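You operate a simulated robot arm through the tools that you are given. There is no shell and no other tool. Be economical: measure what you need, move in short steps, check, and stop when the job is done.

The job below is to be done with a simulated robot arm. You get a single attempt, and the scene is never put back.

TASK
Grind the cup of beans as the card says; open the mill drawer.
Fine: set the grind dial, tip the beans into the hopper, crank till it is empty; the cup goes back; spill nothing.

It is judged by the outcome, as a careful person would: the job done as asked, and still so three seconds after it is handed in. It fails if anything else is knocked over, pushed out of place, dropped, spilled or broken.

THE ROBOT
A 7-joint arm with a two-finger parallel gripper, fixed in place. Base frame: the origin is at the foot of the arm, x ahead of it, y to its left, z up; the work surface is at about z = 900. Lengths are in mm, angles in rad, forces in N, time in s.
With the tool pointing down near the work surface it reaches from about 300 to 680 mm from the base axis. Its first joint turns from -1.152 to 1.152 rad. Payload 1.57 kg.
The tool frame sits at the grasp point between the pads (the TCP): z along the fingers, y along the line on which they close. The tips reach 30 mm beyond it. Largest opening 110 mm; finger width 24, thickness 12; the body of the gripper, 48 by 112 mm, starts 78 mm behind the TCP.
Orientation is that of the tool frame in the base frame, as a unit quaternion [x, y, z, w]. With the fingers straight down and closing along the base's y, the tool's x points along the base's -x, its y along +y and its z along -z.

THE INTERFACE
- The arm moves only by the tool drive_tool. Its argument "plan" is a list of rows, each a list of 6 numbers: the shift along the base's x, y, z in mm, then the turn, a rotation vector about the base's x, y, z in rad. In form: [[tx, ty, tz, wx, wy, wz], ...]. A call has 1 to 8 rows; each row is the pose to reach, as a shift and turn from the pose commanded when the call began. "grip" is the closure, from 0 (fully open) to 1 (shut), set as the call begins (left out, the last holds). A row lasts 0.2 s, in which the tool goes at most 50 mm and 0.15 rad; a call with a longer step from one row to the next is refused whole, and so is a gripper value outside its range. A pose out of reach is approached as far as the arm can. The call stops where the force on the tool passes 90 N (or 10 N more than at its start, if that is more) or the arm is blocked; 0.2 s more then pass. Each finger travels about 108 mm/s and halts on what it meets, pressing with about 26 N; the grip force reading is that of the motor and also rises with nothing between the fingers. The clock runs only during rows and for 0.2 s after the last one: add rows that repeat a pose to give the fingers time. The reply holds the time, the measured pose of the TCP, the force on the tool along the base axes, the opening and the grip force, in the units named above and with some noise, with the torque about the TCP (base axes, N m) and any sound that the robot's microphone picked up.
- Cameras (640 x 400 px; columns grow to the right, rows downward): "scene" is fixed at [159.7, -388.1, 1405.2]; the picture's right is [0.81, -0.58, 0.00], its down [-0.32, -0.44, -0.84] and it looks along [0.49, 0.68, -0.55] (base axes); focal length 214 px, centre (320, 200). "wrist" rides on the gripper at [70, 16, -141] in the tool frame; the picture's right is [-0.23, 0.97, 0.00], its down [-0.86, -0.20, -0.48] and it looks along [-0.47, -0.11, 0.88] (tool axes); focal length 222 px, centre (320, 200). There is no depth. A picture from a camera that has moved, and an enlarged one, comes with that camera's place and axes in the base frame and with its lens.
- snapshot(camera): a new picture of that camera. The clock stands still meanwhile.
- enlarge(camera, box): a new picture of the part [left, top, right, bottom] of that camera's present view, enlarged. The clock stands still meanwhile.
- close_job(): hands the job in; it is judged then, once.

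Work in short steps. Places have to be worked out from the pictures, the camera data and where the tool is seen: move nearer, look again, correct. Check each grasp and each placing, and mend what went wrong. You have 120 turns and 84 pictures in all, those below and enlarged ones among them. Open the gripper and draw the arm clear of the work before you hand the job in, unless the task says otherwise; then end with one line.

The tools are called after "Request:" as name(argument=value, ...) on one line, values as JSON. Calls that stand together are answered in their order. drive_tool: Moves the arm, as the interface text tells. Its arguments: {"type":"object","properties":{"plan":{"type":"array","items":{"type":"array","items":{"type":"number"}}},"grip":{"type":"number"}},"required":["plan"]} The other tools are called the same way: snapshot (camera) takes a picture; enlarge (camera, box) takes an enlarged picture of a part of a camera's view; close_job () hands the job in.

At the start:

```text
clock: 0.0
position: [360.5, -12.7, 1309.8]
tcp_rot: [0.0, 1.0, 0.0, 0.0]
ft_force: [-0.2, -0.3, -0.4]
moment: [-0.01, -0.03, 0.02]
gripper_width: 110.1
grip_force: 0.0
```

scene: 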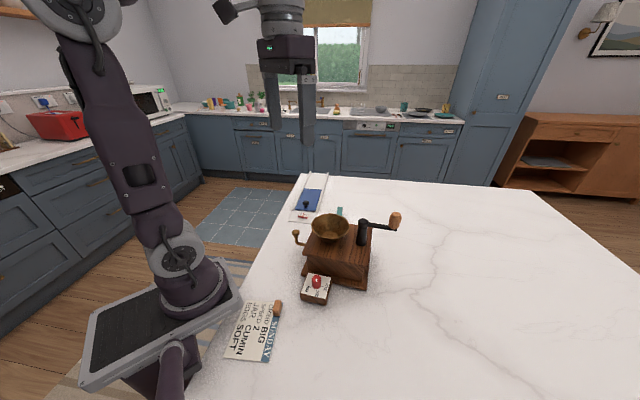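
wrist: 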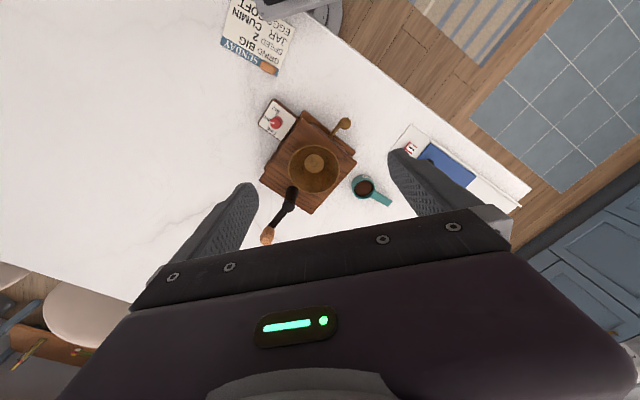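

The pictures show a mill with a hopper, a crank, a small box with a red dial, a teal cup of beans behind it, and a card. I'll enlarge each of these first.

Request:
enlarge(camera="scene", box=[270, 170, 430, 310])

Request:
enlarge(camera="scene", box=[215, 290, 295, 365])

Request:
enlarge(camera="wrist", box=[215, 60, 415, 250])

```text
2.86 times, centred on (350, 240) of scene
camera zoom: at [159.7, -388.1, 1405.2], right [0.81, -0.58, 0.0], down [-0.32, -0.44, -0.84], along [0.49, 0.68, -0.55], focal length 613 px, centre (234, 86)
```

zoom: 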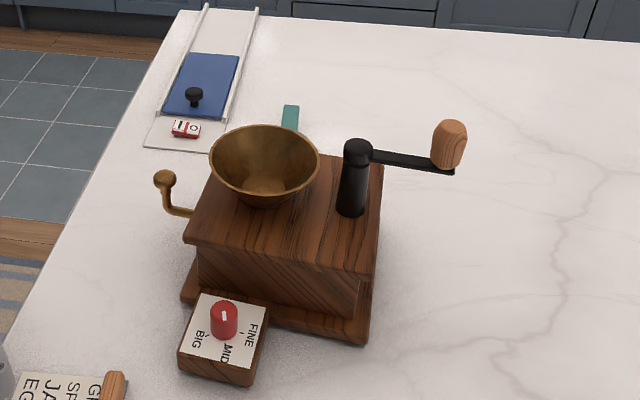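

```text
5.33 times, centred on (255, 328) of scene
camera zoom: at [159.7, -388.1, 1405.2], right [0.81, -0.58, 0.0], down [-0.32, -0.44, -0.84], along [0.49, 0.68, -0.55], focal length 1144 px, centre (667, -480)
```

zoom: 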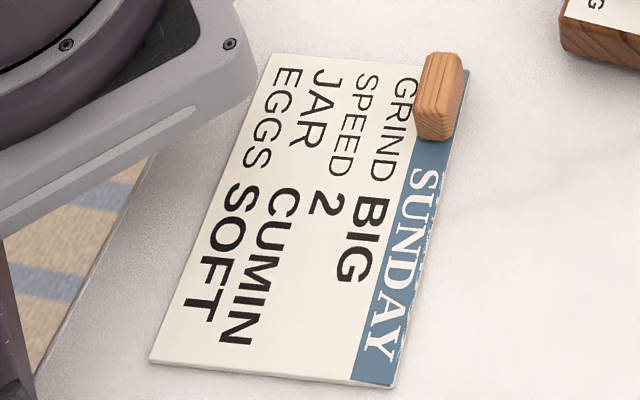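

```text
2.11 times, centred on (315, 155) of wrist
camera zoom: at [291.7, 1.5, 1452.1], right [0.23, 0.97, 0.0], down [0.86, -0.2, 0.48], along [0.47, -0.11, -0.88], focal length 468 px, centre (330, 295)
```

zoom: 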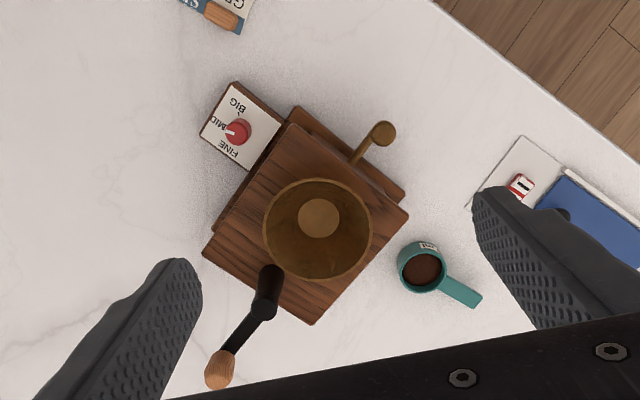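

The card reads GRIND BIG. From the two views I place the hopper rim centre at about (442,-45,1033), the crank hub at (492,-109,1068), its knob at (541,-165,1085), the dial at (349,-110,944) and the cup at (552,51). I'll move back and lower for a closer look at the dial and the drawer side.

Request:
drive_tool(plan=[[-20, -20, -40, 0, 0, 0], [-40, -40, -70, 0, 0, 0], [-60, -60, -100, 0, 0, 0], [-60, -80, -120, 0, 0, 0]])

Request:
snapshot(camera="wrist")

```text
clock: 1.0
position: [301.1, -94.7, 1189.2]
tcp_rot: [0.0, 1.0, 0.0, 0.0]
ft_force: [0.5, -1.3, 0.0]
moment: [0.0, 0.01, 0.0]
gripper_width: 109.8
grip_force: 0.1
```

```text
78 pictures are left
camera wrist: at [231.8, -78.8, 1331.1], right [0.23, 0.97, 0.0], down [0.86, -0.2, 0.48], along [0.47, -0.11, -0.88], focal length 222 px, centre (320, 200)
```

wrist: 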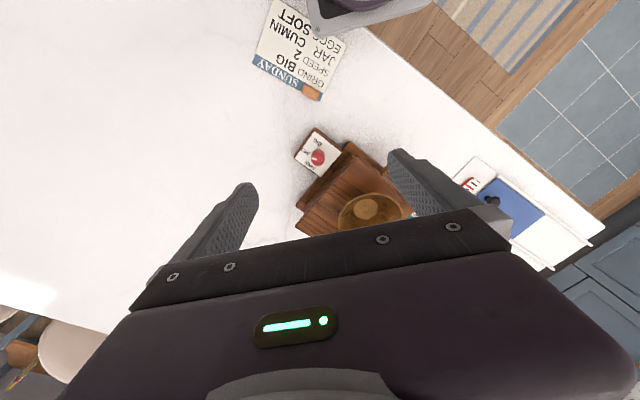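

Request:
enlarge(camera="wrist", box=[285, 120, 365, 200])

Request:
enlarge(camera="scene", box=[280, 220, 350, 310])

```text
5.00 times, centred on (325, 160) of wrist
camera zoom: at [231.8, -78.8, 1331.1], right [0.23, 0.97, 0.0], down [0.86, -0.2, 0.48], along [0.47, -0.11, -0.88], focal length 1111 px, centre (295, 400)
```

zoom: 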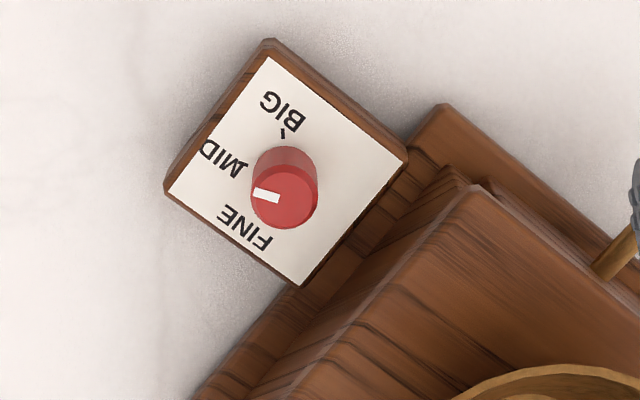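

```text
4.44 times, centred on (315, 265) of scene
camera zoom: at [159.7, -388.1, 1405.2], right [0.81, -0.58, 0.0], down [-0.32, -0.44, -0.84], along [0.49, 0.68, -0.55], focal length 953 px, centre (342, -89)
```

zoom: 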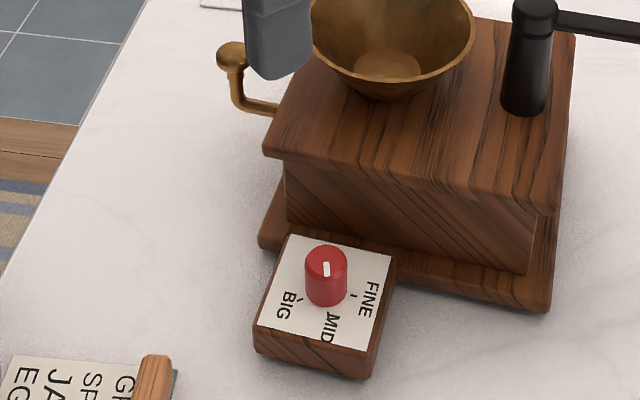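

The dial mark points at MID now, at about 245°, and BIG is at about 172°, so it needs roughly -1.25 rad about z. The knob is at (349,-110) with its top near z=957. I'll yaw the gripper +1.2 so the fingers keep clear of the mill, and narrow the opening.

Request:
drive_tool(plan=[[6, -2, 0, 0, 0, 0.15], [12, -4, 0, 0, 0, 0.3], [18, -6, 0, 0, 0, 0.45], [24, -8, -20, 0, 0, 0.6], [30, -10, -40, 0, 0, 0.75], [36, -12, -50, 0, 0, 0.9], [42, -14, -60, 0, 0, 1.05], [48, -15, -60, 0, 0, 1.2]], grip=0.5)

Request:
snapshot(camera="wrist")

```text
clock: 2.8
position: [348.8, -108.4, 1129.5]
tcp_rot: [-0.565, 0.825, 0.001, 0.0]
ft_force: [0.1, -0.4, 0.7]
moment: [0.0, 0.01, 0.0]
gripper_width: 55.0
grip_force: 0.0
```

```text
75 pictures are left
camera wrist: at [309.4, -168.7, 1271.7], right [-0.83, 0.56, 0.0], down [0.49, 0.73, 0.48], along [0.27, 0.4, -0.88], focal length 222 px, centre (320, 200)
```

wrist: 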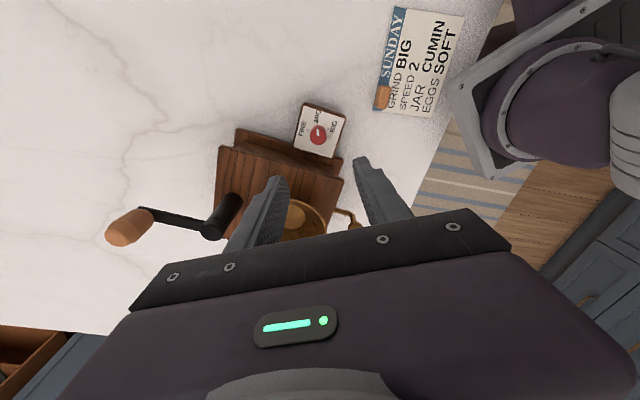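

Request:
enlarge(camera="wrist", box=[280, 90, 370, 170])

```text
5.00 times, centred on (325, 130) of wrist
camera zoom: at [309.4, -168.7, 1271.7], right [-0.83, 0.56, 0.0], down [0.49, 0.73, 0.48], along [0.27, 0.4, -0.88], focal length 1111 px, centre (295, 550)
```

zoom: 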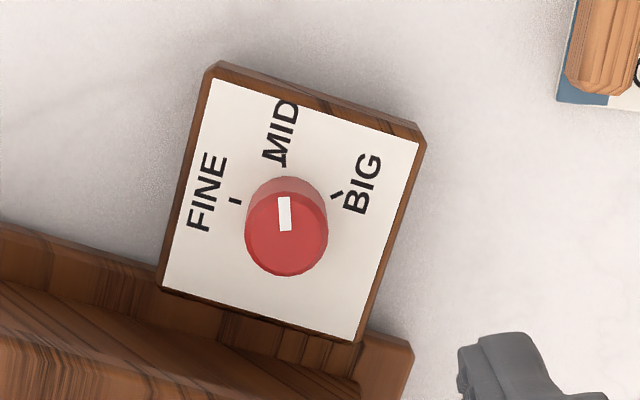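

The dial ticks are about 73° apart and the mark sits on MID; the knob top is at about (351,-110). I'm descending around it with the fingers half open.

Request:
drive_tool(plan=[[2, -1, -45, 0, 0, 0], [2, -1, -90, 0, 0, 0], [2, -1, -125, 0, 0, 0], [2, -1, -150, 0, 0, 0], [2, -1, -163, 0, 0, 0], [2, -1, -163, 0, 0, 0]])

Request:
enlarge(camera="scene", box=[260, 220, 380, 310])

Request:
snapshot(camera="wrist")

```text
clock: 4.2
position: [350.9, -111.3, 967.6]
tcp_rot: [-0.564, 0.826, 0.0, 0.001]
ft_force: [-0.6, 0.1, -0.2]
moment: [0.04, -0.01, 0.01]
gripper_width: 55.0
grip_force: 0.0
```

```text
4.44 times, centred on (320, 265) of scene
camera zoom: at [159.7, -388.1, 1405.2], right [0.81, -0.58, 0.0], down [-0.32, -0.44, -0.84], along [0.49, 0.68, -0.55], focal length 953 px, centre (320, -89)
```

zoom: 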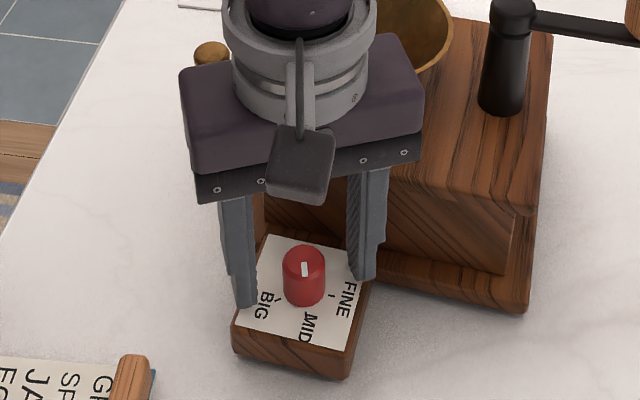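

```text
72 pictures are left
camera wrist: at [310.9, -170.0, 1109.0], right [-0.82, 0.57, 0.0], down [0.5, 0.72, 0.48], along [0.27, 0.39, -0.88], focal length 222 px, centre (320, 200)
```

wrist: 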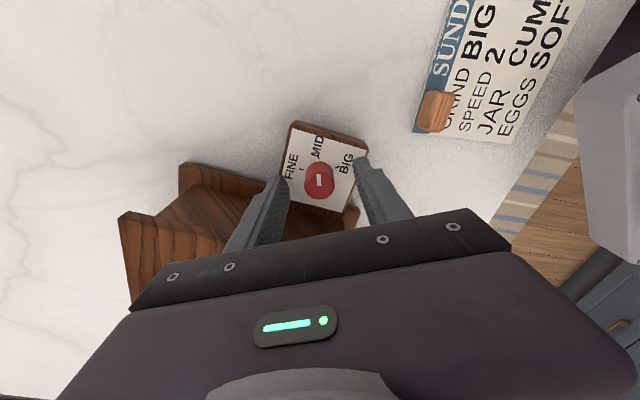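

The knob lies between the fingers; I'll check how well it is centred before closing.

Request:
enlarge(camera="wrist", box=[270, 115, 380, 225])

```text
3.64 times, centred on (325, 170) of wrist
camera zoom: at [310.9, -170.0, 1109.0], right [-0.82, 0.57, 0.0], down [0.5, 0.72, 0.48], along [0.27, 0.39, -0.88], focal length 808 px, centre (302, 309)
```

zoom: 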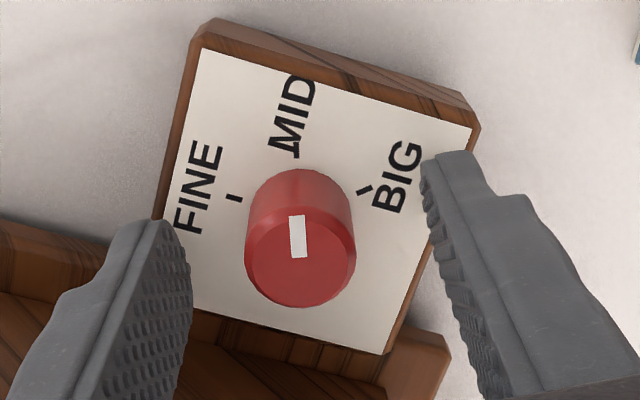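

The knob is within about 2 mm of the TCP axis. I'm closing on it.

Request:
drive_tool(plan=[[0, -0.5, 0, 0, 0, 0], [0, -0.5, 0, 0, 0, 0], [0, -0.5, 0, 0, 0, 0]], grip=1)

```text
clock: 5.0
position: [350.7, -111.3, 967.3]
tcp_rot: [-0.564, 0.825, -0.001, 0.001]
ft_force: [4.2, 2.2, 10.0]
moment: [0.1, -0.15, 0.0]
gripper_width: 23.0
grip_force: 26.3
```

The grip is on the knob at 23 mm. I'm turning it clockwise by 1.2 rad towards BIG.

Request:
drive_tool(plan=[[0, 0, 0, 0, 0, -0.15], [0, 0, 0, 0, 0, -0.3], [0, 0, 0, 0, 0, -0.45], [0, 0, 0, 0, 0, -0.6], [0, 0, 0, 0, 0, -0.75], [0, 0, 0, 0, 0, -0.9], [0, 0, 0, 0, 0, -1.05], [0, 0, 0, 0, 0, -1.2]])

Request:
enlarge(camera="wrist", box=[270, 115, 380, 225])

```text
clock: 6.8
position: [349.3, -110.2, 967.4]
tcp_rot: [0.002, 1.0, 0.0, 0.0]
ft_force: [9.2, 14.3, 0.7]
moment: [0.35, 0.02, -0.01]
gripper_width: 23.3
grip_force: 26.1
```

```text
3.64 times, centred on (325, 170) of wrist
camera zoom: at [281.8, -94.5, 1109.1], right [0.23, 0.97, 0.0], down [0.86, -0.2, 0.48], along [0.46, -0.11, -0.88], focal length 808 px, centre (302, 309)
```

zoom: 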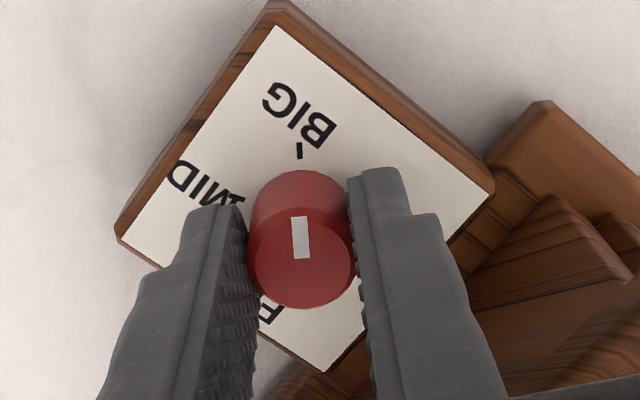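

The mark now points at the BIG tick. I'm releasing, lifting straight up, and checking.

Request:
drive_tool(plan=[[0, 0, 0, 0, 0, 0], [0, 0, 0, 0, 0, 0], [0, 0, 40, 0, 0, 0], [0, 0, 85, 0, 0, 0], [0, 0, 130, 0, 0, 0], [0, 0, 165, 0, 0, 0]], grip=0.5)

Request:
enlarge(camera="wrist", box=[270, 95, 380, 205])

Request:
snapshot(camera="scene")

```text
clock: 8.2
position: [350.3, -111.2, 1132.8]
tcp_rot: [-0.001, 1.0, 0.0, 0.0]
ft_force: [0.3, 0.9, 1.3]
moment: [0.0, 0.04, -0.01]
gripper_width: 55.1
grip_force: 0.1
```

```text
3.64 times, centred on (325, 150) of wrist
camera zoom: at [282.1, -95.6, 1274.3], right [0.23, 0.97, 0.0], down [0.86, -0.2, 0.48], along [0.47, -0.11, -0.88], focal length 808 px, centre (302, 382)
```

zoom: 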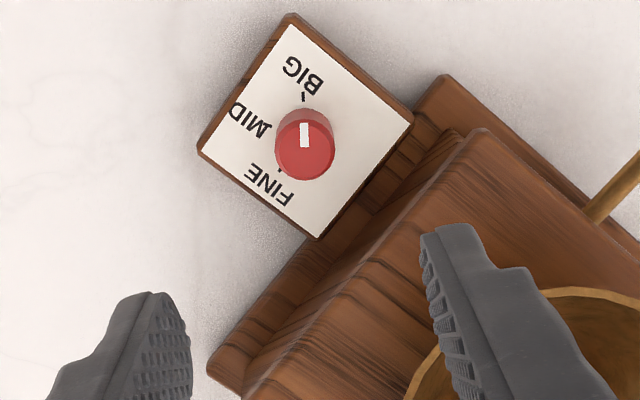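

```text
68 pictures are left
```

scene: 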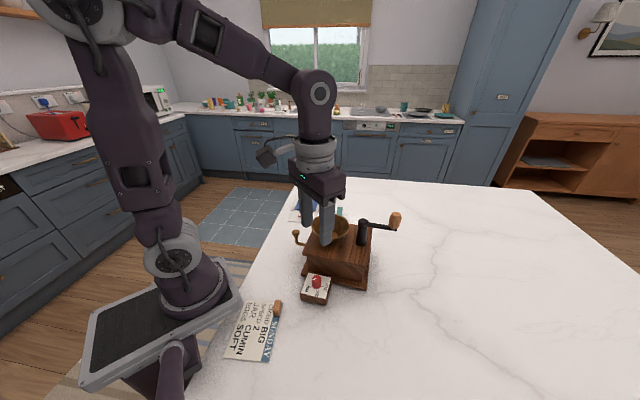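

The dial is set to BIG. Next I'll move to view the cup from closer.

Request:
drive_tool(plan=[[5, 30, 30, 0, 0, 0], [20, 70, 50, 0, 0, 0], [35, 110, 50, 0, 0, 0], [50, 150, 50, 0, 0, 0], [65, 190, 50, 0, 0, 0], [65, 200, 50, 0, 0, 0]], grip=0)

Request:
snapshot(camera="wrist")

Request:
enlarge(camera="wrist", box=[270, 110, 430, 230])

```text
clock: 9.6
position: [415.3, 90.5, 1182.0]
tcp_rot: [0.0, 1.0, -0.001, 0.0]
ft_force: [-0.2, -0.5, 0.6]
moment: [-0.01, 0.01, 0.01]
gripper_width: 109.9
grip_force: 0.0
```

```text
67 pictures are left
camera wrist: at [346.8, 105.2, 1324.2], right [0.23, 0.97, 0.0], down [0.86, -0.2, 0.48], along [0.47, -0.11, -0.88], focal length 222 px, centre (320, 200)
```

wrist: 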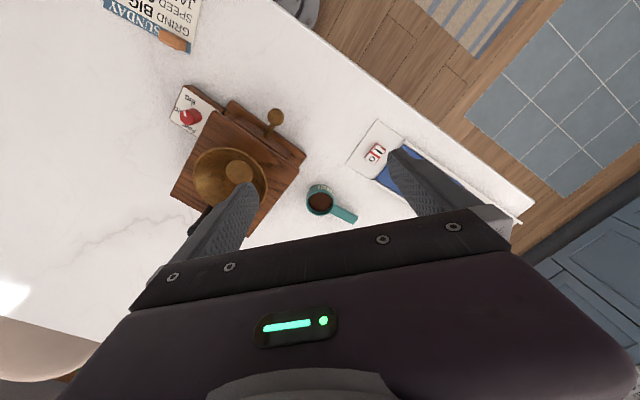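

```text
3.33 times, centred on (350, 170) of wrist
camera zoom: at [346.8, 105.2, 1324.2], right [0.23, 0.97, 0.0], down [0.86, -0.2, 0.48], along [0.47, -0.11, -0.88], focal length 740 px, centre (220, 300)
```

zoom: 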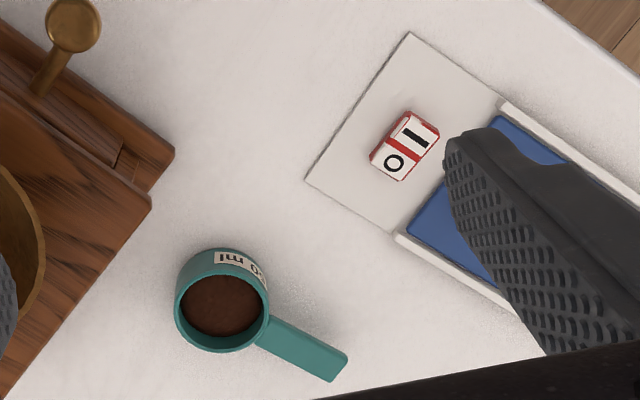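

The cup is a small tapered "60 ml" scoop with a flat handle pointing away from the mill. I need its height, so I'll tilt the tool forward for a lower-angle view.

Request:
drive_tool(plan=[[0, 10, -20, 0, -0.12, 0], [0, 20, -45, 0, -0.24, 0], [-5, 30, -70, 0, -0.36, 0], [-10, 40, -95, 0, -0.48, 0], [-15, 45, -120, 0, -0.6, 0], [-15, 45, -130, 0, -0.65, 0]])

Request:
snapshot(camera="wrist")

```text
clock: 11.0
position: [432.8, 132.8, 1092.6]
tcp_rot: [0.0, 0.952, 0.0, 0.307]
ft_force: [0.1, -0.4, -0.2]
moment: [-0.02, -0.03, 0.0]
gripper_width: 109.8
grip_force: 0.2
out of reach, approached as far as the arm can: row 5, 6
```

```text
65 pictures are left
camera wrist: at [294.7, 147.8, 1168.1], right [0.19, 0.97, 0.13], down [0.42, -0.2, 0.89], along [0.89, -0.11, -0.44], focal length 222 px, centre (320, 200)
```

wrist: 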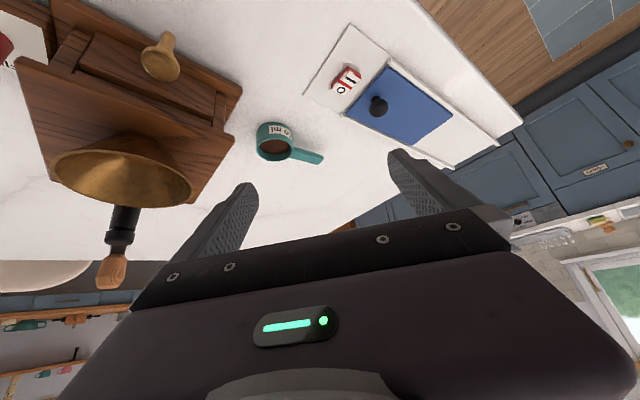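

Request:
enlarge(camera="wrist", box=[235, 100, 345, 180])

Request:
enlarge(camera="wrist", box=[0, 0, 250, 220])

```text
5.00 times, centred on (290, 140) of wrist
camera zoom: at [294.7, 147.8, 1168.1], right [0.19, 0.97, 0.13], down [0.42, -0.2, 0.89], along [0.89, -0.11, -0.44], focal length 1111 px, centre (470, 500)
```

zoom: 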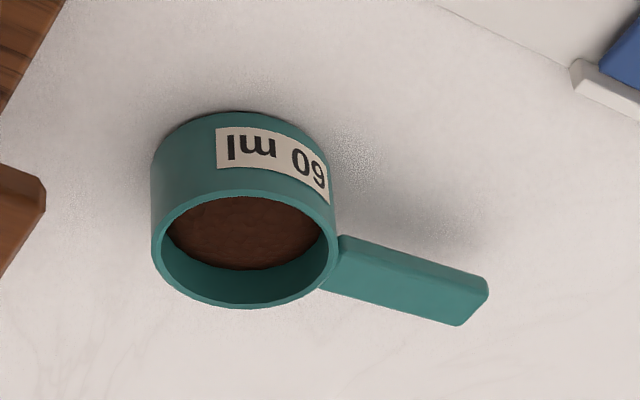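

```text
1.82 times, centred on (125, 110) of wrist
camera zoom: at [294.7, 147.8, 1168.1], right [0.19, 0.97, 0.13], down [0.42, -0.2, 0.89], along [0.89, -0.11, -0.44], focal length 404 px, centre (674, 364)
```

zoom: 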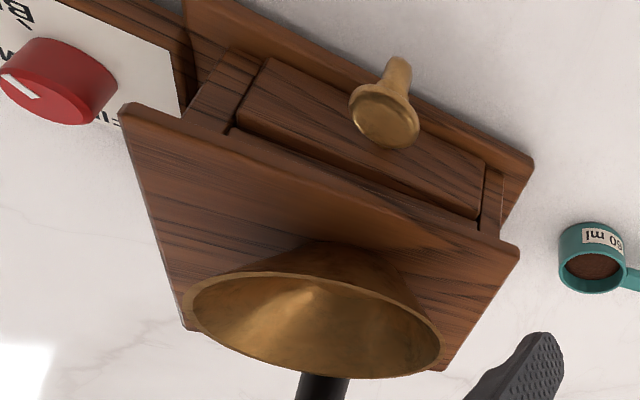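

The cup is a cylinder 58 mm wide and 36 mm tall, rim centre at about (557,57,936), with a flat handle at rim height. The drawer is behind the brass pull. Pouring needs about 110–120° of tilt, so with the gripper empty I'll test how far the tool can lean back, fingers towards the base, above the mill.

Request:
drive_tool(plan=[[5, -10, 40, 0, 0.15, 0], [10, -20, 80, 0, 0.3, 0], [20, -40, 110, 0, 0.45, 0], [20, -60, 120, 0, 0.6, 0], [20, -80, 120, 0, 0.75, 0], [20, -100, 120, 0, 0.9, 0], [20, -110, 120, 0, 1.05, 0], [20, -110, 120, 0, 1.2, 0]])

Request:
drive_tool(plan=[[0, 0, 0, 0, 0.15, 0], [0, 0, 0, 0, 0.3, 0], [0, 0, 0, 0, 0.45, 0], [0, 0, 0, 0, 0.6, 0], [0, 0, 0, 0, 0.75, 0]])

```text
clock: 12.8
position: [438.2, 21.4, 1213.3]
tcp_rot: [0.005, 0.975, 0.013, -0.223]
ft_force: [-0.1, -0.6, 0.4]
moment: [0.03, -0.02, 0.0]
gripper_width: 110.1
grip_force: 0.1
out of reach, approached as far as the arm can: row 8
```

```text
clock: 14.0
position: [337.6, 40.7, 1112.2]
tcp_rot: [0.015, 0.829, -0.016, -0.558]
ft_force: [-0.5, 0.1, -1.1]
moment: [-0.01, 0.08, 0.06]
gripper_width: 109.9
grip_force: 0.0
out of reach, approached as far as the arm can: row 1, 2, 3, 4, 5
```

Leaning straight back is limited here. I'll return to vertical, then test sideways leaning.

Request:
drive_tool(plan=[[0, 0, 30, 0, -0.15, 0], [0, 0, 60, 0, -0.3, 0], [0, 0, 70, 0, -0.45, 0], [0, 0, 70, 0, -0.6, 0], [0, 0, 70, 0, -0.75, 0], [0, 0, 70, 0, -0.9, 0], [0, 0, 70, 0, -1.05, 0], [0, 0, 70, 0, -1.2, 0]])

```text
clock: 15.8
position: [338.9, 46.2, 1183.3]
tcp_rot: [0.021, 1.0, -0.006, 0.009]
ft_force: [-0.1, -0.1, -0.6]
moment: [0.01, -0.02, 0.01]
gripper_width: 109.9
grip_force: 0.1
```

Clipped commands reset to the actual pose, which is useful. Now I'll test leaning sideways with the fingers towards -y and the body on the +y side, away from the crank.

Request:
drive_tool(plan=[[30, 0, 10, -0.15, 0, 0], [60, 0, 10, -0.3, 0, 0], [90, 0, 10, -0.45, 0, 0], [110, 0, 10, -0.6, 0, 0], [110, 0, 10, -0.75, 0, 0], [110, 0, 10, -0.9, 0, 0], [110, 0, 10, -1.05, 0, 0], [110, 0, 10, -1.2, 0, 0]])

Request:
drive_tool(plan=[[0, 0, 0, -0.15, 0, 0], [0, 0, 0, -0.3, 0, 0], [0, 0, 0, -0.45, 0, 0], [0, 0, 0, -0.6, 0, 0], [0, 0, 0, -0.75, 0, 0], [0, 0, 0, -0.9, 0, 0]])

Request:
snapshot(camera="scene")

```text
clock: 17.6
position: [449.0, 46.5, 1192.9]
tcp_rot: [0.012, 0.82, -0.572, 0.018]
ft_force: [-0.3, 0.8, 0.0]
moment: [0.0, 0.0, 0.03]
gripper_width: 110.1
grip_force: 0.1
```

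```text
clock: 19.0
position: [450.1, 46.8, 1194.7]
tcp_rot: [-0.002, -0.492, 0.87, -0.022]
ft_force: [0.7, 0.4, 0.4]
moment: [0.0, 0.0, 0.0]
gripper_width: 110.2
grip_force: 0.0
```

```text
62 pictures are left
```

scene: 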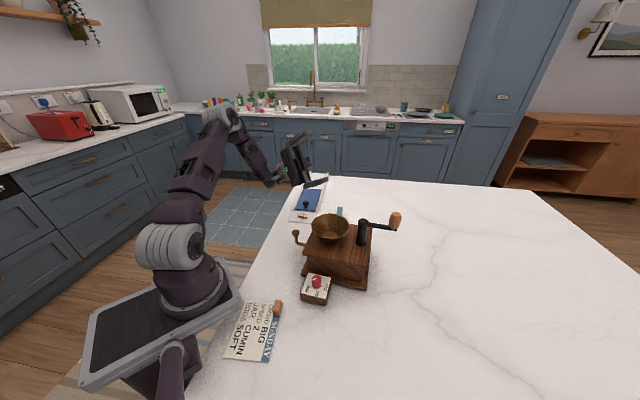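

Sideways tilt to 120° is reachable. The plan is to pinch the handle with a vertical tool, yaw so the handle points along +x, and roll about x so the beans go into the hopper. I'll rehearse that pour pose over the hopper with the gripper nearly closed and look at the clearances.

Request:
drive_tool(plan=[[0, 0, 0, 0, 0, 0], [0, 0, 0, 0, 0, 0], [15, -30, -20, 0, 0, 0], [30, -60, -50, 0, 0, 0], [47, -92, -75, 0, 0, 0]], grip=0.87)

Request:
snapshot(camera="scene")

Request:
enlarge(camera="scene", box=[260, 160, 420, 290])

```text
clock: 20.2
position: [498.5, -45.9, 1117.0]
tcp_rot: [-0.003, -0.492, 0.871, -0.023]
ft_force: [-0.5, -0.3, -0.2]
moment: [-0.01, -0.02, 0.01]
gripper_width: 14.3
grip_force: 0.1
```

```text
61 pictures are left
```

scene: 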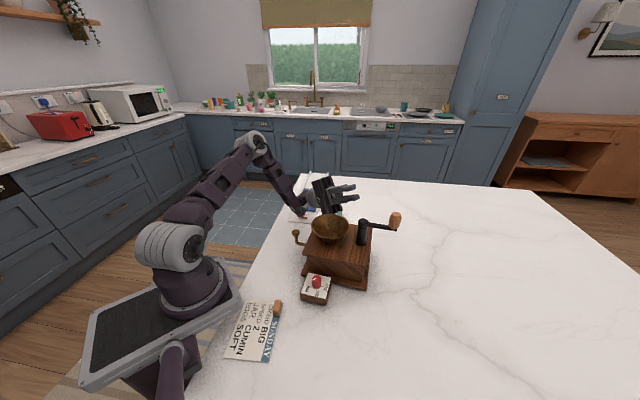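

```text
3.08 times, centred on (340, 225) of scene
camera zoom: at [159.8, -388.1, 1405.2], right [0.81, -0.58, 0.0], down [-0.32, -0.44, -0.84], along [0.49, 0.68, -0.55], focal length 660 px, centre (258, 123)
```

zoom: 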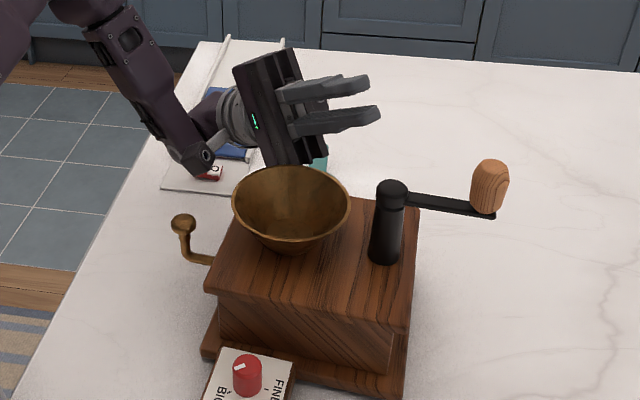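

The pour pose is reachable and clear. I'm raising, reversing the tilt, then heading for the handle.

Request:
drive_tool(plan=[[0, 30, 30, 0.15, 0, 0], [0, 60, 60, 0.3, 0, 0], [0, 90, 75, 0.45, 0, 0], [10, 110, 75, 0.6, 0, 0], [20, 120, 75, 0.75, 0, 0], [30, 130, 75, 0.9, 0, 0], [40, 135, 75, 1.05, 0, 0], [50, 140, 75, 1.2, 0, 0]])

Request:
drive_tool(plan=[[10, 0, -10, 0.15, 0, 0], [20, 0, -20, 0.3, 0, 0], [30, 0, -30, 0.45, 0, 0], [35, 0, -40, 0.6, 0, 0], [40, 0, -50, 0.75, 0, 0], [45, 0, -60, 0.9, 0, 0]], grip=0.5)

```text
clock: 22.0
position: [548.6, 96.0, 1191.9]
tcp_rot: [0.014, 0.898, -0.44, 0.015]
ft_force: [1.3, -0.2, 0.8]
moment: [-0.01, -0.04, 0.02]
gripper_width: 14.3
grip_force: 0.0
```

```text
clock: 23.4
position: [592.8, 93.5, 1132.2]
tcp_rot: [0.02, 1.0, -0.006, 0.008]
ft_force: [0.6, -1.5, -0.3]
moment: [0.02, -0.04, 0.0]
gripper_width: 54.5
grip_force: 0.1
```

Now I'll yaw by +0.8 to align the fingers across the handle, straightening the small residual tilt, and look.

Request:
drive_tool(plan=[[0, 0, 0, 0.012, 0.016, 0.14], [0, 0, -20, 0.012, 0.016, 0.28], [0, 1, -40, 0.012, 0.016, 0.42], [0, 1, -60, 0.012, 0.016, 0.56], [0, 1, -80, 0.012, 0.016, 0.7], [0, 1, -90, 0.012, 0.016, 0.843], [0, 1, -90, 0.012, 0.016, 0.843]])

Request:
snapshot(camera="wrist")

Request:
enlarge(camera="wrist", box=[260, 90, 380, 210])

```text
clock: 25.0
position: [592.7, 93.4, 1042.8]
tcp_rot: [-0.392, 0.92, 0.002, 0.002]
ft_force: [0.7, -0.1, -0.1]
moment: [-0.03, 0.01, -0.04]
gripper_width: 55.2
grip_force: 0.1
```

```text
59 pictures are left
camera wrist: at [532.5, 53.1, 1184.8], right [-0.54, 0.84, 0.01], down [0.74, 0.47, 0.48], along [0.4, 0.27, -0.88], focal length 222 px, centre (320, 200)
```

wrist: 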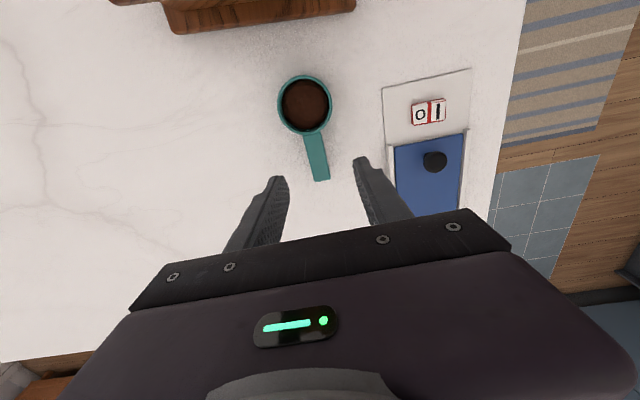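

```text
3.33 times, centred on (320, 150) of wrist
camera zoom: at [532.5, 53.1, 1184.8], right [-0.54, 0.84, 0.01], down [0.74, 0.47, 0.48], along [0.4, 0.27, -0.88], focal length 740 px, centre (320, 367)
```

zoom: 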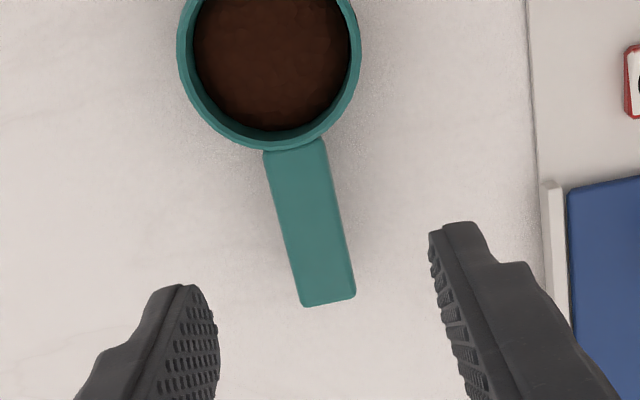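

The handle centreline runs at 45° through about (597,94), 19 mm wide, and the tool yaw of 46° matches. I'm descending to z≈937.

Request:
drive_tool(plan=[[4, 0.5, -35, 0, 0, 0], [4, 0.5, -65, 0, 0, 0], [4, 0.5, -90, 0, 0, 0], [4, 0.5, -105, 0, 0, 0], [4, 0.5, -105, 0, 0, 0]])

Request:
enlarge(camera="wrist", box=[240, 60, 400, 220])

```text
clock: 26.2
position: [595.6, 95.1, 938.7]
tcp_rot: [-0.39, 0.921, 0.003, 0.003]
ft_force: [-0.6, -0.1, -0.4]
moment: [0.0, -0.04, -0.02]
gripper_width: 54.9
grip_force: 0.0
```

```text
2.50 times, centred on (320, 140) of wrist
camera zoom: at [536.2, 54.6, 1080.7], right [-0.54, 0.84, 0.01], down [0.74, 0.47, 0.48], along [0.4, 0.27, -0.88], focal length 555 px, centre (320, 350)
```

zoom: 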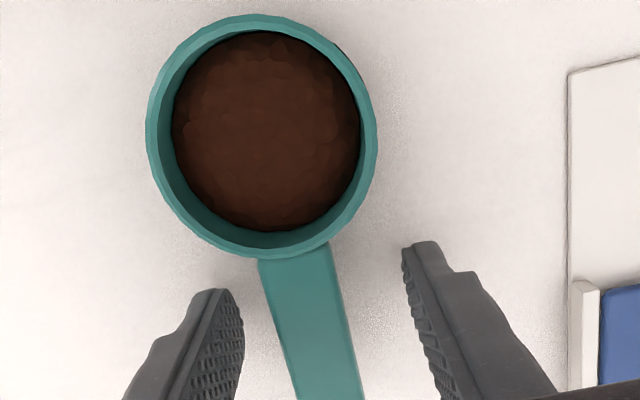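

The handle sits between the pads, about 3 mm off centre. I'll correct that and close.

Request:
drive_tool(plan=[[1.5, -2.3, -1, 0, 0, 0], [1.5, -2.3, -1, 0, 0, 0], [1.5, -2.3, -1, 0, 0, 0], [1.5, -2.3, -1, 0, 0, 0]], grip=1)

Request:
enlarge(camera="wrist", box=[240, 60, 400, 220])

```text
clock: 27.2
position: [597.5, 91.2, 939.1]
tcp_rot: [-0.391, 0.92, 0.004, 0.003]
ft_force: [-0.7, 1.7, 5.4]
moment: [-0.11, 0.09, -0.07]
gripper_width: 21.3
grip_force: 26.6
```

```text
2.50 times, centred on (320, 140) of wrist
camera zoom: at [537.8, 52.2, 1080.1], right [-0.54, 0.84, 0.01], down [0.74, 0.47, 0.48], along [0.4, 0.27, -0.88], focal length 555 px, centre (320, 350)
```

zoom: 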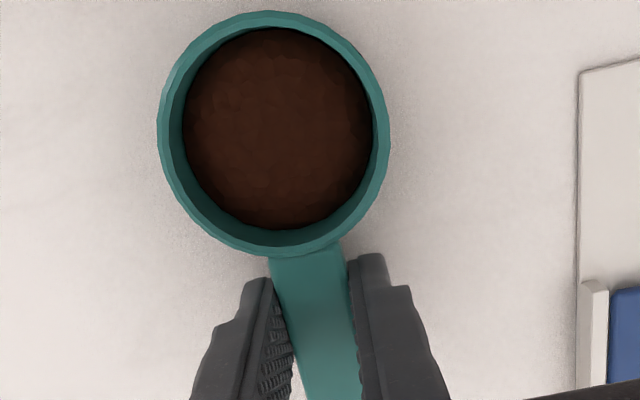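

The grip is on the handle at 21 mm; I record the place pose as about (597.5,91.5,938.5) at yaw 0.805. I'm lifting slowly and checking that the cup stays level.

Request:
drive_tool(plan=[[0, 0, 5, 0, 0, 0], [0, 0, 15, 0, 0, 0], [0, 0, 30, 0, 0, 0], [0, 0, 45, 0, 0, 0], [0, 0, 60, 0, 0, 0]])

Request:
enlarge(camera="wrist", box=[240, 60, 400, 220])

Request:
enlarge(camera="scene", box=[280, 130, 440, 270])

```text
clock: 28.4
position: [597.2, 92.6, 998.9]
tcp_rot: [-0.391, 0.92, 0.003, 0.003]
ft_force: [-0.2, 0.2, -0.7]
moment: [0.02, 0.0, -0.02]
gripper_width: 0.3
grip_force: 21.0
```

```text
2.50 times, centred on (320, 140) of wrist
camera zoom: at [537.9, 52.1, 1140.3], right [-0.54, 0.84, 0.01], down [0.74, 0.47, 0.48], along [0.4, 0.27, -0.88], focal length 555 px, centre (320, 350)
```

zoom: 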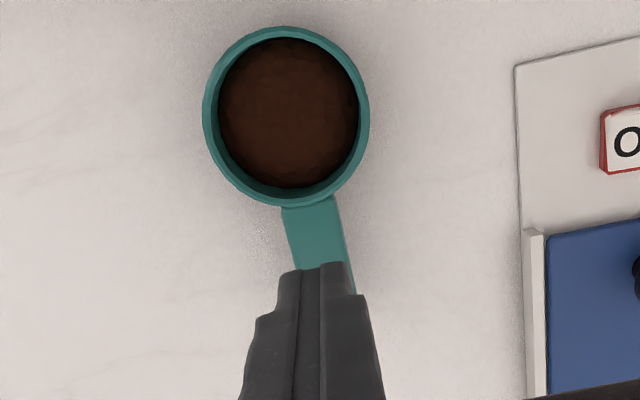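

```text
2.86 times, centred on (360, 200) of scene
camera zoom: at [159.7, -388.1, 1405.2], right [0.81, -0.58, 0.0], down [-0.32, -0.44, -0.84], along [0.49, 0.68, -0.55], focal length 613 px, centre (206, 200)
```

zoom: 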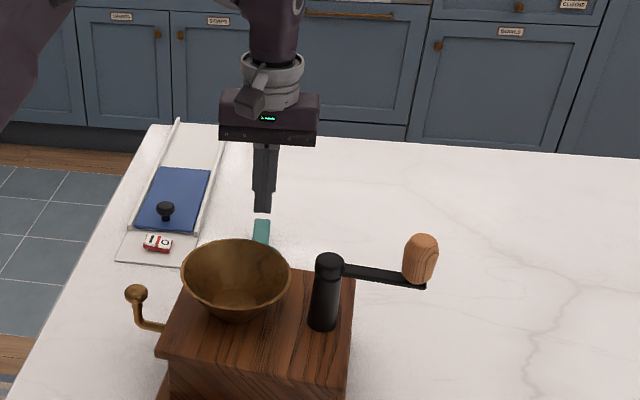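

The handle slipped out; the cup is still standing where it was. The upward force while gripping suggests the pads only caught the handle's upper bevel. I'll reopen and grip lower, with the tips just above the table.

Request:
drive_tool(plan=[[0, 0, 0, 0, 0, 0], [0, 0, 0, 0, 0, 0], [0, 0, -25, 0, 0, 0], [0, 0, -45, 0, 0, 0], [0, 0, -60, 0, 0, 0], [0, 0, -66, 0, 0, 0], [0, 0, -66, 0, 0, 0]], grip=0.6)

Request:
enlarge(camera="wrist", box=[240, 60, 400, 220])

```text
clock: 30.0
position: [596.5, 94.1, 931.9]
tcp_rot: [-0.391, 0.92, 0.003, 0.003]
ft_force: [-0.4, -0.2, -0.3]
moment: [-0.01, -0.01, -0.02]
gripper_width: 44.2
grip_force: 0.2
```

```text
2.50 times, centred on (320, 140) of wrist
camera zoom: at [537.4, 52.2, 1073.1], right [-0.54, 0.84, 0.01], down [0.74, 0.47, 0.48], along [0.4, 0.27, -0.88], focal length 555 px, centre (320, 350)
```

zoom: 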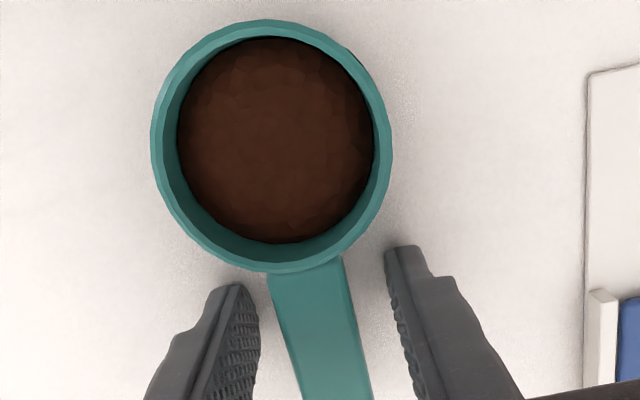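

Request:
drive_tool(plan=[[0, 0, 0, 0, 0, 0], [0, 0, 0, 0, 0, 0], [0, 0, 0, 0, 0, 0], [0, 0, 0, 0, 0, 0]], grip=1)

Request:
drive_tool(plan=[[0, 0, 2, 0, 0, 0], [0, 0, 4, 0, 0, 0], [0, 0, 6, 0, 0, 0]])

Request:
snapshot(camera="wrist")

```text
clock: 31.0
position: [596.8, 93.3, 931.0]
tcp_rot: [-0.391, 0.921, 0.003, 0.002]
ft_force: [0.4, 1.0, 0.1]
moment: [0.02, -0.03, -0.01]
gripper_width: 21.3
grip_force: 26.0
```

```text
clock: 31.8
position: [598.2, 93.6, 938.6]
tcp_rot: [-0.391, 0.92, 0.002, 0.002]
ft_force: [-0.2, 0.4, -0.4]
moment: [0.05, -0.01, -0.02]
gripper_width: 21.2
grip_force: 26.5
```

```text
52 pictures are left
camera wrist: at [537.9, 53.2, 1079.5], right [-0.54, 0.84, 0.01], down [0.74, 0.47, 0.48], along [0.4, 0.27, -0.88], focal length 222 px, centre (320, 200)
```

wrist: 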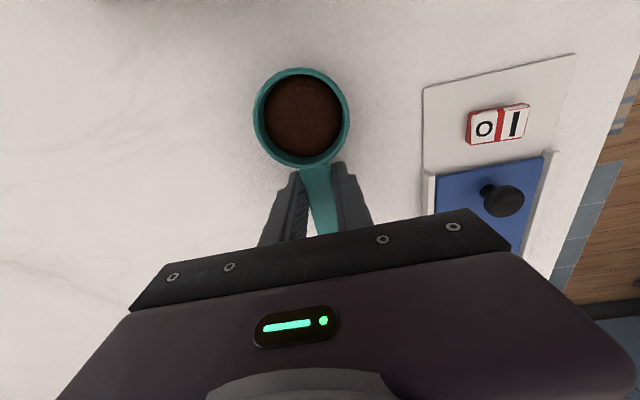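

This time no upward force appeared. Lifting further.

Request:
drive_tool(plan=[[0, 0, 8, 0, 0, 0], [0, 0, 16, 0, 0, 0], [0, 0, 24, 0, 0, 0], [0, 0, 32, 0, 0, 0], [0, 0, 40, 0, 0, 0], [0, 0, 50, 0, 0, 0]])

Request:
snapshot(camera="wrist")

Request:
enlarge(camera="scene", box=[280, 130, 440, 270])

```text
clock: 33.2
position: [595.8, 92.9, 987.1]
tcp_rot: [-0.391, 0.921, 0.003, 0.003]
ft_force: [0.9, 0.4, -0.2]
moment: [0.0, -0.01, 0.02]
gripper_width: 21.2
grip_force: 25.4
```

```text
51 pictures are left
camera wrist: at [536.6, 52.3, 1129.2], right [-0.54, 0.84, 0.01], down [0.74, 0.47, 0.48], along [0.4, 0.27, -0.88], focal length 222 px, centre (320, 200)
```

wrist: 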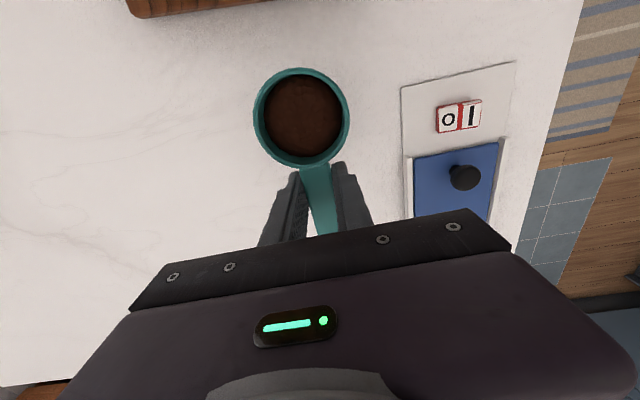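

```text
2.86 times, centred on (360, 200) of scene
camera zoom: at [159.8, -388.1, 1405.2], right [0.81, -0.58, 0.0], down [-0.32, -0.44, -0.84], along [0.49, 0.68, -0.55], focal length 613 px, centre (206, 200)
```

zoom: 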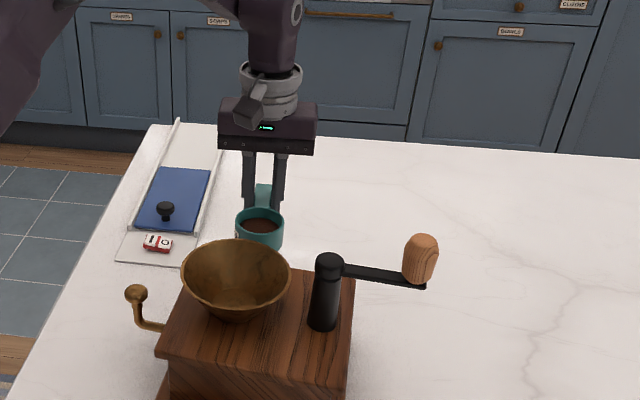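

The cup is held level. I'm lifting to z≈1145, then carrying it to above the hopper while yawing back so the handle points +x.

Request:
drive_tool(plan=[[0, 0, 20, 0, 0, 0], [0, 0, 50, 0, 0, 0], [0, 0, 85, 0, 0, 0], [0, 0, 120, 0, 0, 0], [0, 0, 145, 0, 0, 0], [0, 0, 158, 0, 0, 0]])

Request:
drive_tool(plan=[[-6, -9, 0, 0, 0, -0.07], [-19, -27, 0, 0, 0, -0.18], [-35, -49, 0, 0, 0, -0.31], [-52, -73, 0, 0, 0, -0.44], [-69, -97, 0, 0, 0, -0.57], [-84, -118, 0, 0, 0, -0.69], [-94, -132, 0, 0, 0, -0.77], [-99, -139, 0, 0, 0, -0.806]])

Request:
snapshot(camera="wrist")

Request:
enlarge(camera="scene", box=[260, 130, 420, 270])

```text
clock: 34.6
position: [598.3, 93.1, 1145.8]
tcp_rot: [-0.391, 0.92, 0.003, 0.002]
ft_force: [1.0, -0.5, -0.5]
moment: [0.08, -0.02, 0.0]
gripper_width: 21.2
grip_force: 26.2
```

```text
clock: 36.4
position: [498.5, -44.6, 1146.8]
tcp_rot: [0.003, 1.0, 0.001, 0.004]
ft_force: [-0.2, 1.0, -0.7]
moment: [-0.02, -0.03, -0.01]
gripper_width: 21.2
grip_force: 25.6
```

```text
49 pictures are left
camera wrist: at [429.1, -29.6, 1287.6], right [0.23, 0.97, 0.01], down [0.85, -0.21, 0.48], along [0.47, -0.11, -0.88], focal length 222 px, centre (320, 200)
```

wrist: 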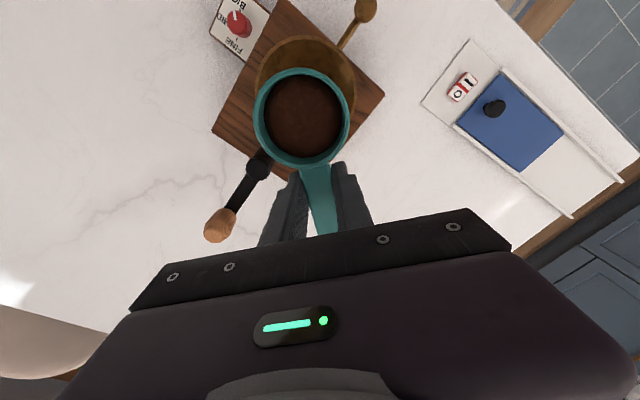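

```text
2.86 times, centred on (340, 200) of scene
camera zoom: at [159.7, -388.1, 1405.2], right [0.81, -0.58, 0.0], down [-0.32, -0.44, -0.84], along [0.49, 0.68, -0.55], focal length 613 px, centre (263, 200)
```

zoom: 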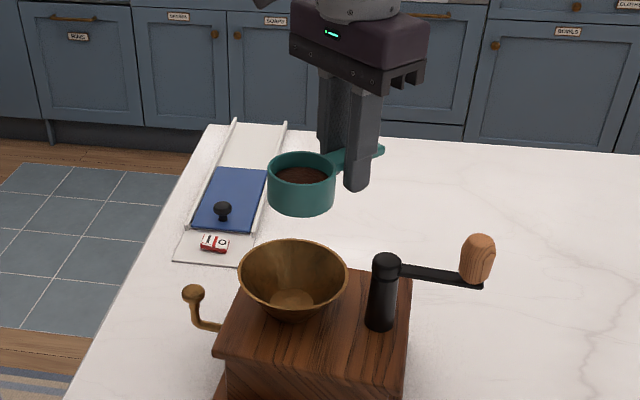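

The cup's rim centre is at (446,-44), directly over the hopper. I'm lowering and starting the tilt about x, shifting slightly to -y so the lip stays over the bowl.

Request:
drive_tool(plan=[[0, -4, -12, -0.05, 0, 0], [0, -9, -26, -0.12, 0, 0], [0, -13, -36, -0.2, 0, 0], [0, -16, -41, -0.28, 0, 0], [0, -18, -41, -0.36, 0, 0], [0, -18, -41, -0.44, 0, 0], [0, -18, -41, -0.5, 0, 0]])

Request:
enlarge(camera="scene", box=[260, 150, 420, 290])

```text
clock: 38.0
position: [496.7, -63.4, 1104.5]
tcp_rot: [0.001, 0.969, -0.246, 0.003]
ft_force: [-0.5, 0.0, -1.5]
moment: [0.01, -0.03, -0.05]
gripper_width: 21.3
grip_force: 26.0
```

```text
2.86 times, centred on (340, 220) of scene
camera zoom: at [159.8, -388.1, 1405.2], right [0.81, -0.58, 0.0], down [-0.32, -0.44, -0.84], along [0.49, 0.68, -0.55], focal length 613 px, centre (263, 143)
```

zoom: 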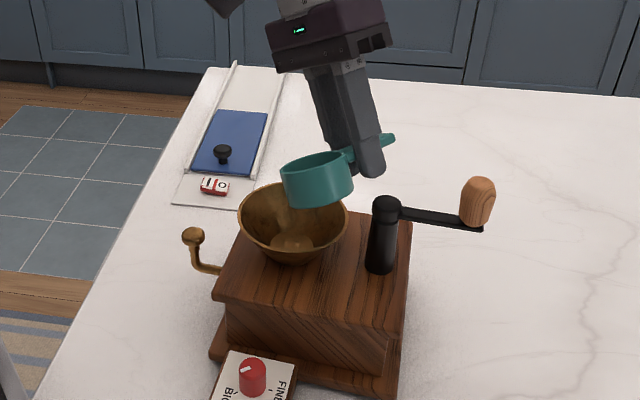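

Tilted by 0.5 rad, nothing has fallen yet. Continuing to about 1.2 rad.

Request:
drive_tool(plan=[[0, 0, 0, -0.1, 0, 0], [0, 0, 0, -0.2, 0, 0], [0, 0, 0, -0.3, 0, 0], [0, 0, 0, -0.4, 0, 0], [0, 0, 0, -0.5, 0, 0], [0, 2, 0, -0.6, 0, 0], [0, 4, 0, -0.7, 0, 0]])

Request:
enlarge(camera="scene", box=[260, 150, 420, 290])

Request:
snapshot(camera="wrist")

```text
clock: 39.6
position: [497.2, -58.8, 1105.6]
tcp_rot: [0.0, 0.826, -0.564, 0.004]
ft_force: [-0.2, -0.3, -1.5]
moment: [0.02, 0.0, 0.01]
gripper_width: 21.5
grip_force: 26.2
```

```text
2.86 times, centred on (340, 220) of scene
camera zoom: at [159.8, -388.1, 1405.2], right [0.81, -0.58, 0.0], down [-0.32, -0.44, -0.84], along [0.49, 0.68, -0.55], focal length 613 px, centre (263, 143)
```

zoom: 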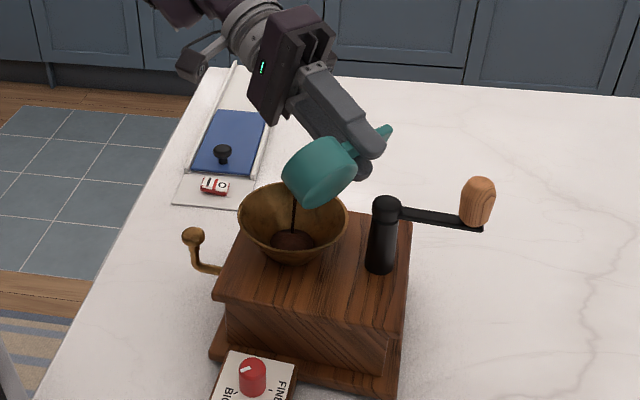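

```text
45 pictures are left
camera wrist: at [428.1, 77.4, 1141.5], right [0.23, 0.36, -0.91], down [0.85, 0.38, 0.37], along [0.47, -0.85, -0.22], focal length 222 px, centre (320, 200)
```

wrist: 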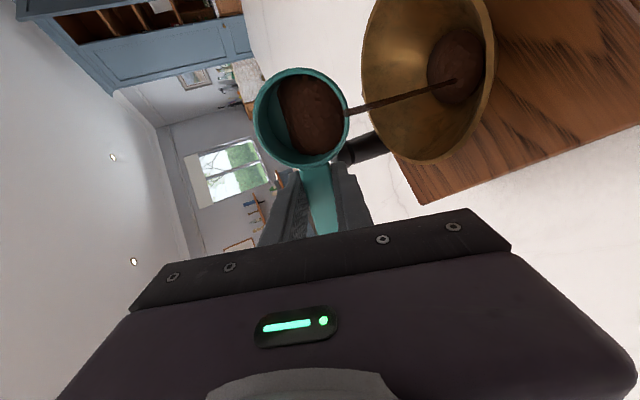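

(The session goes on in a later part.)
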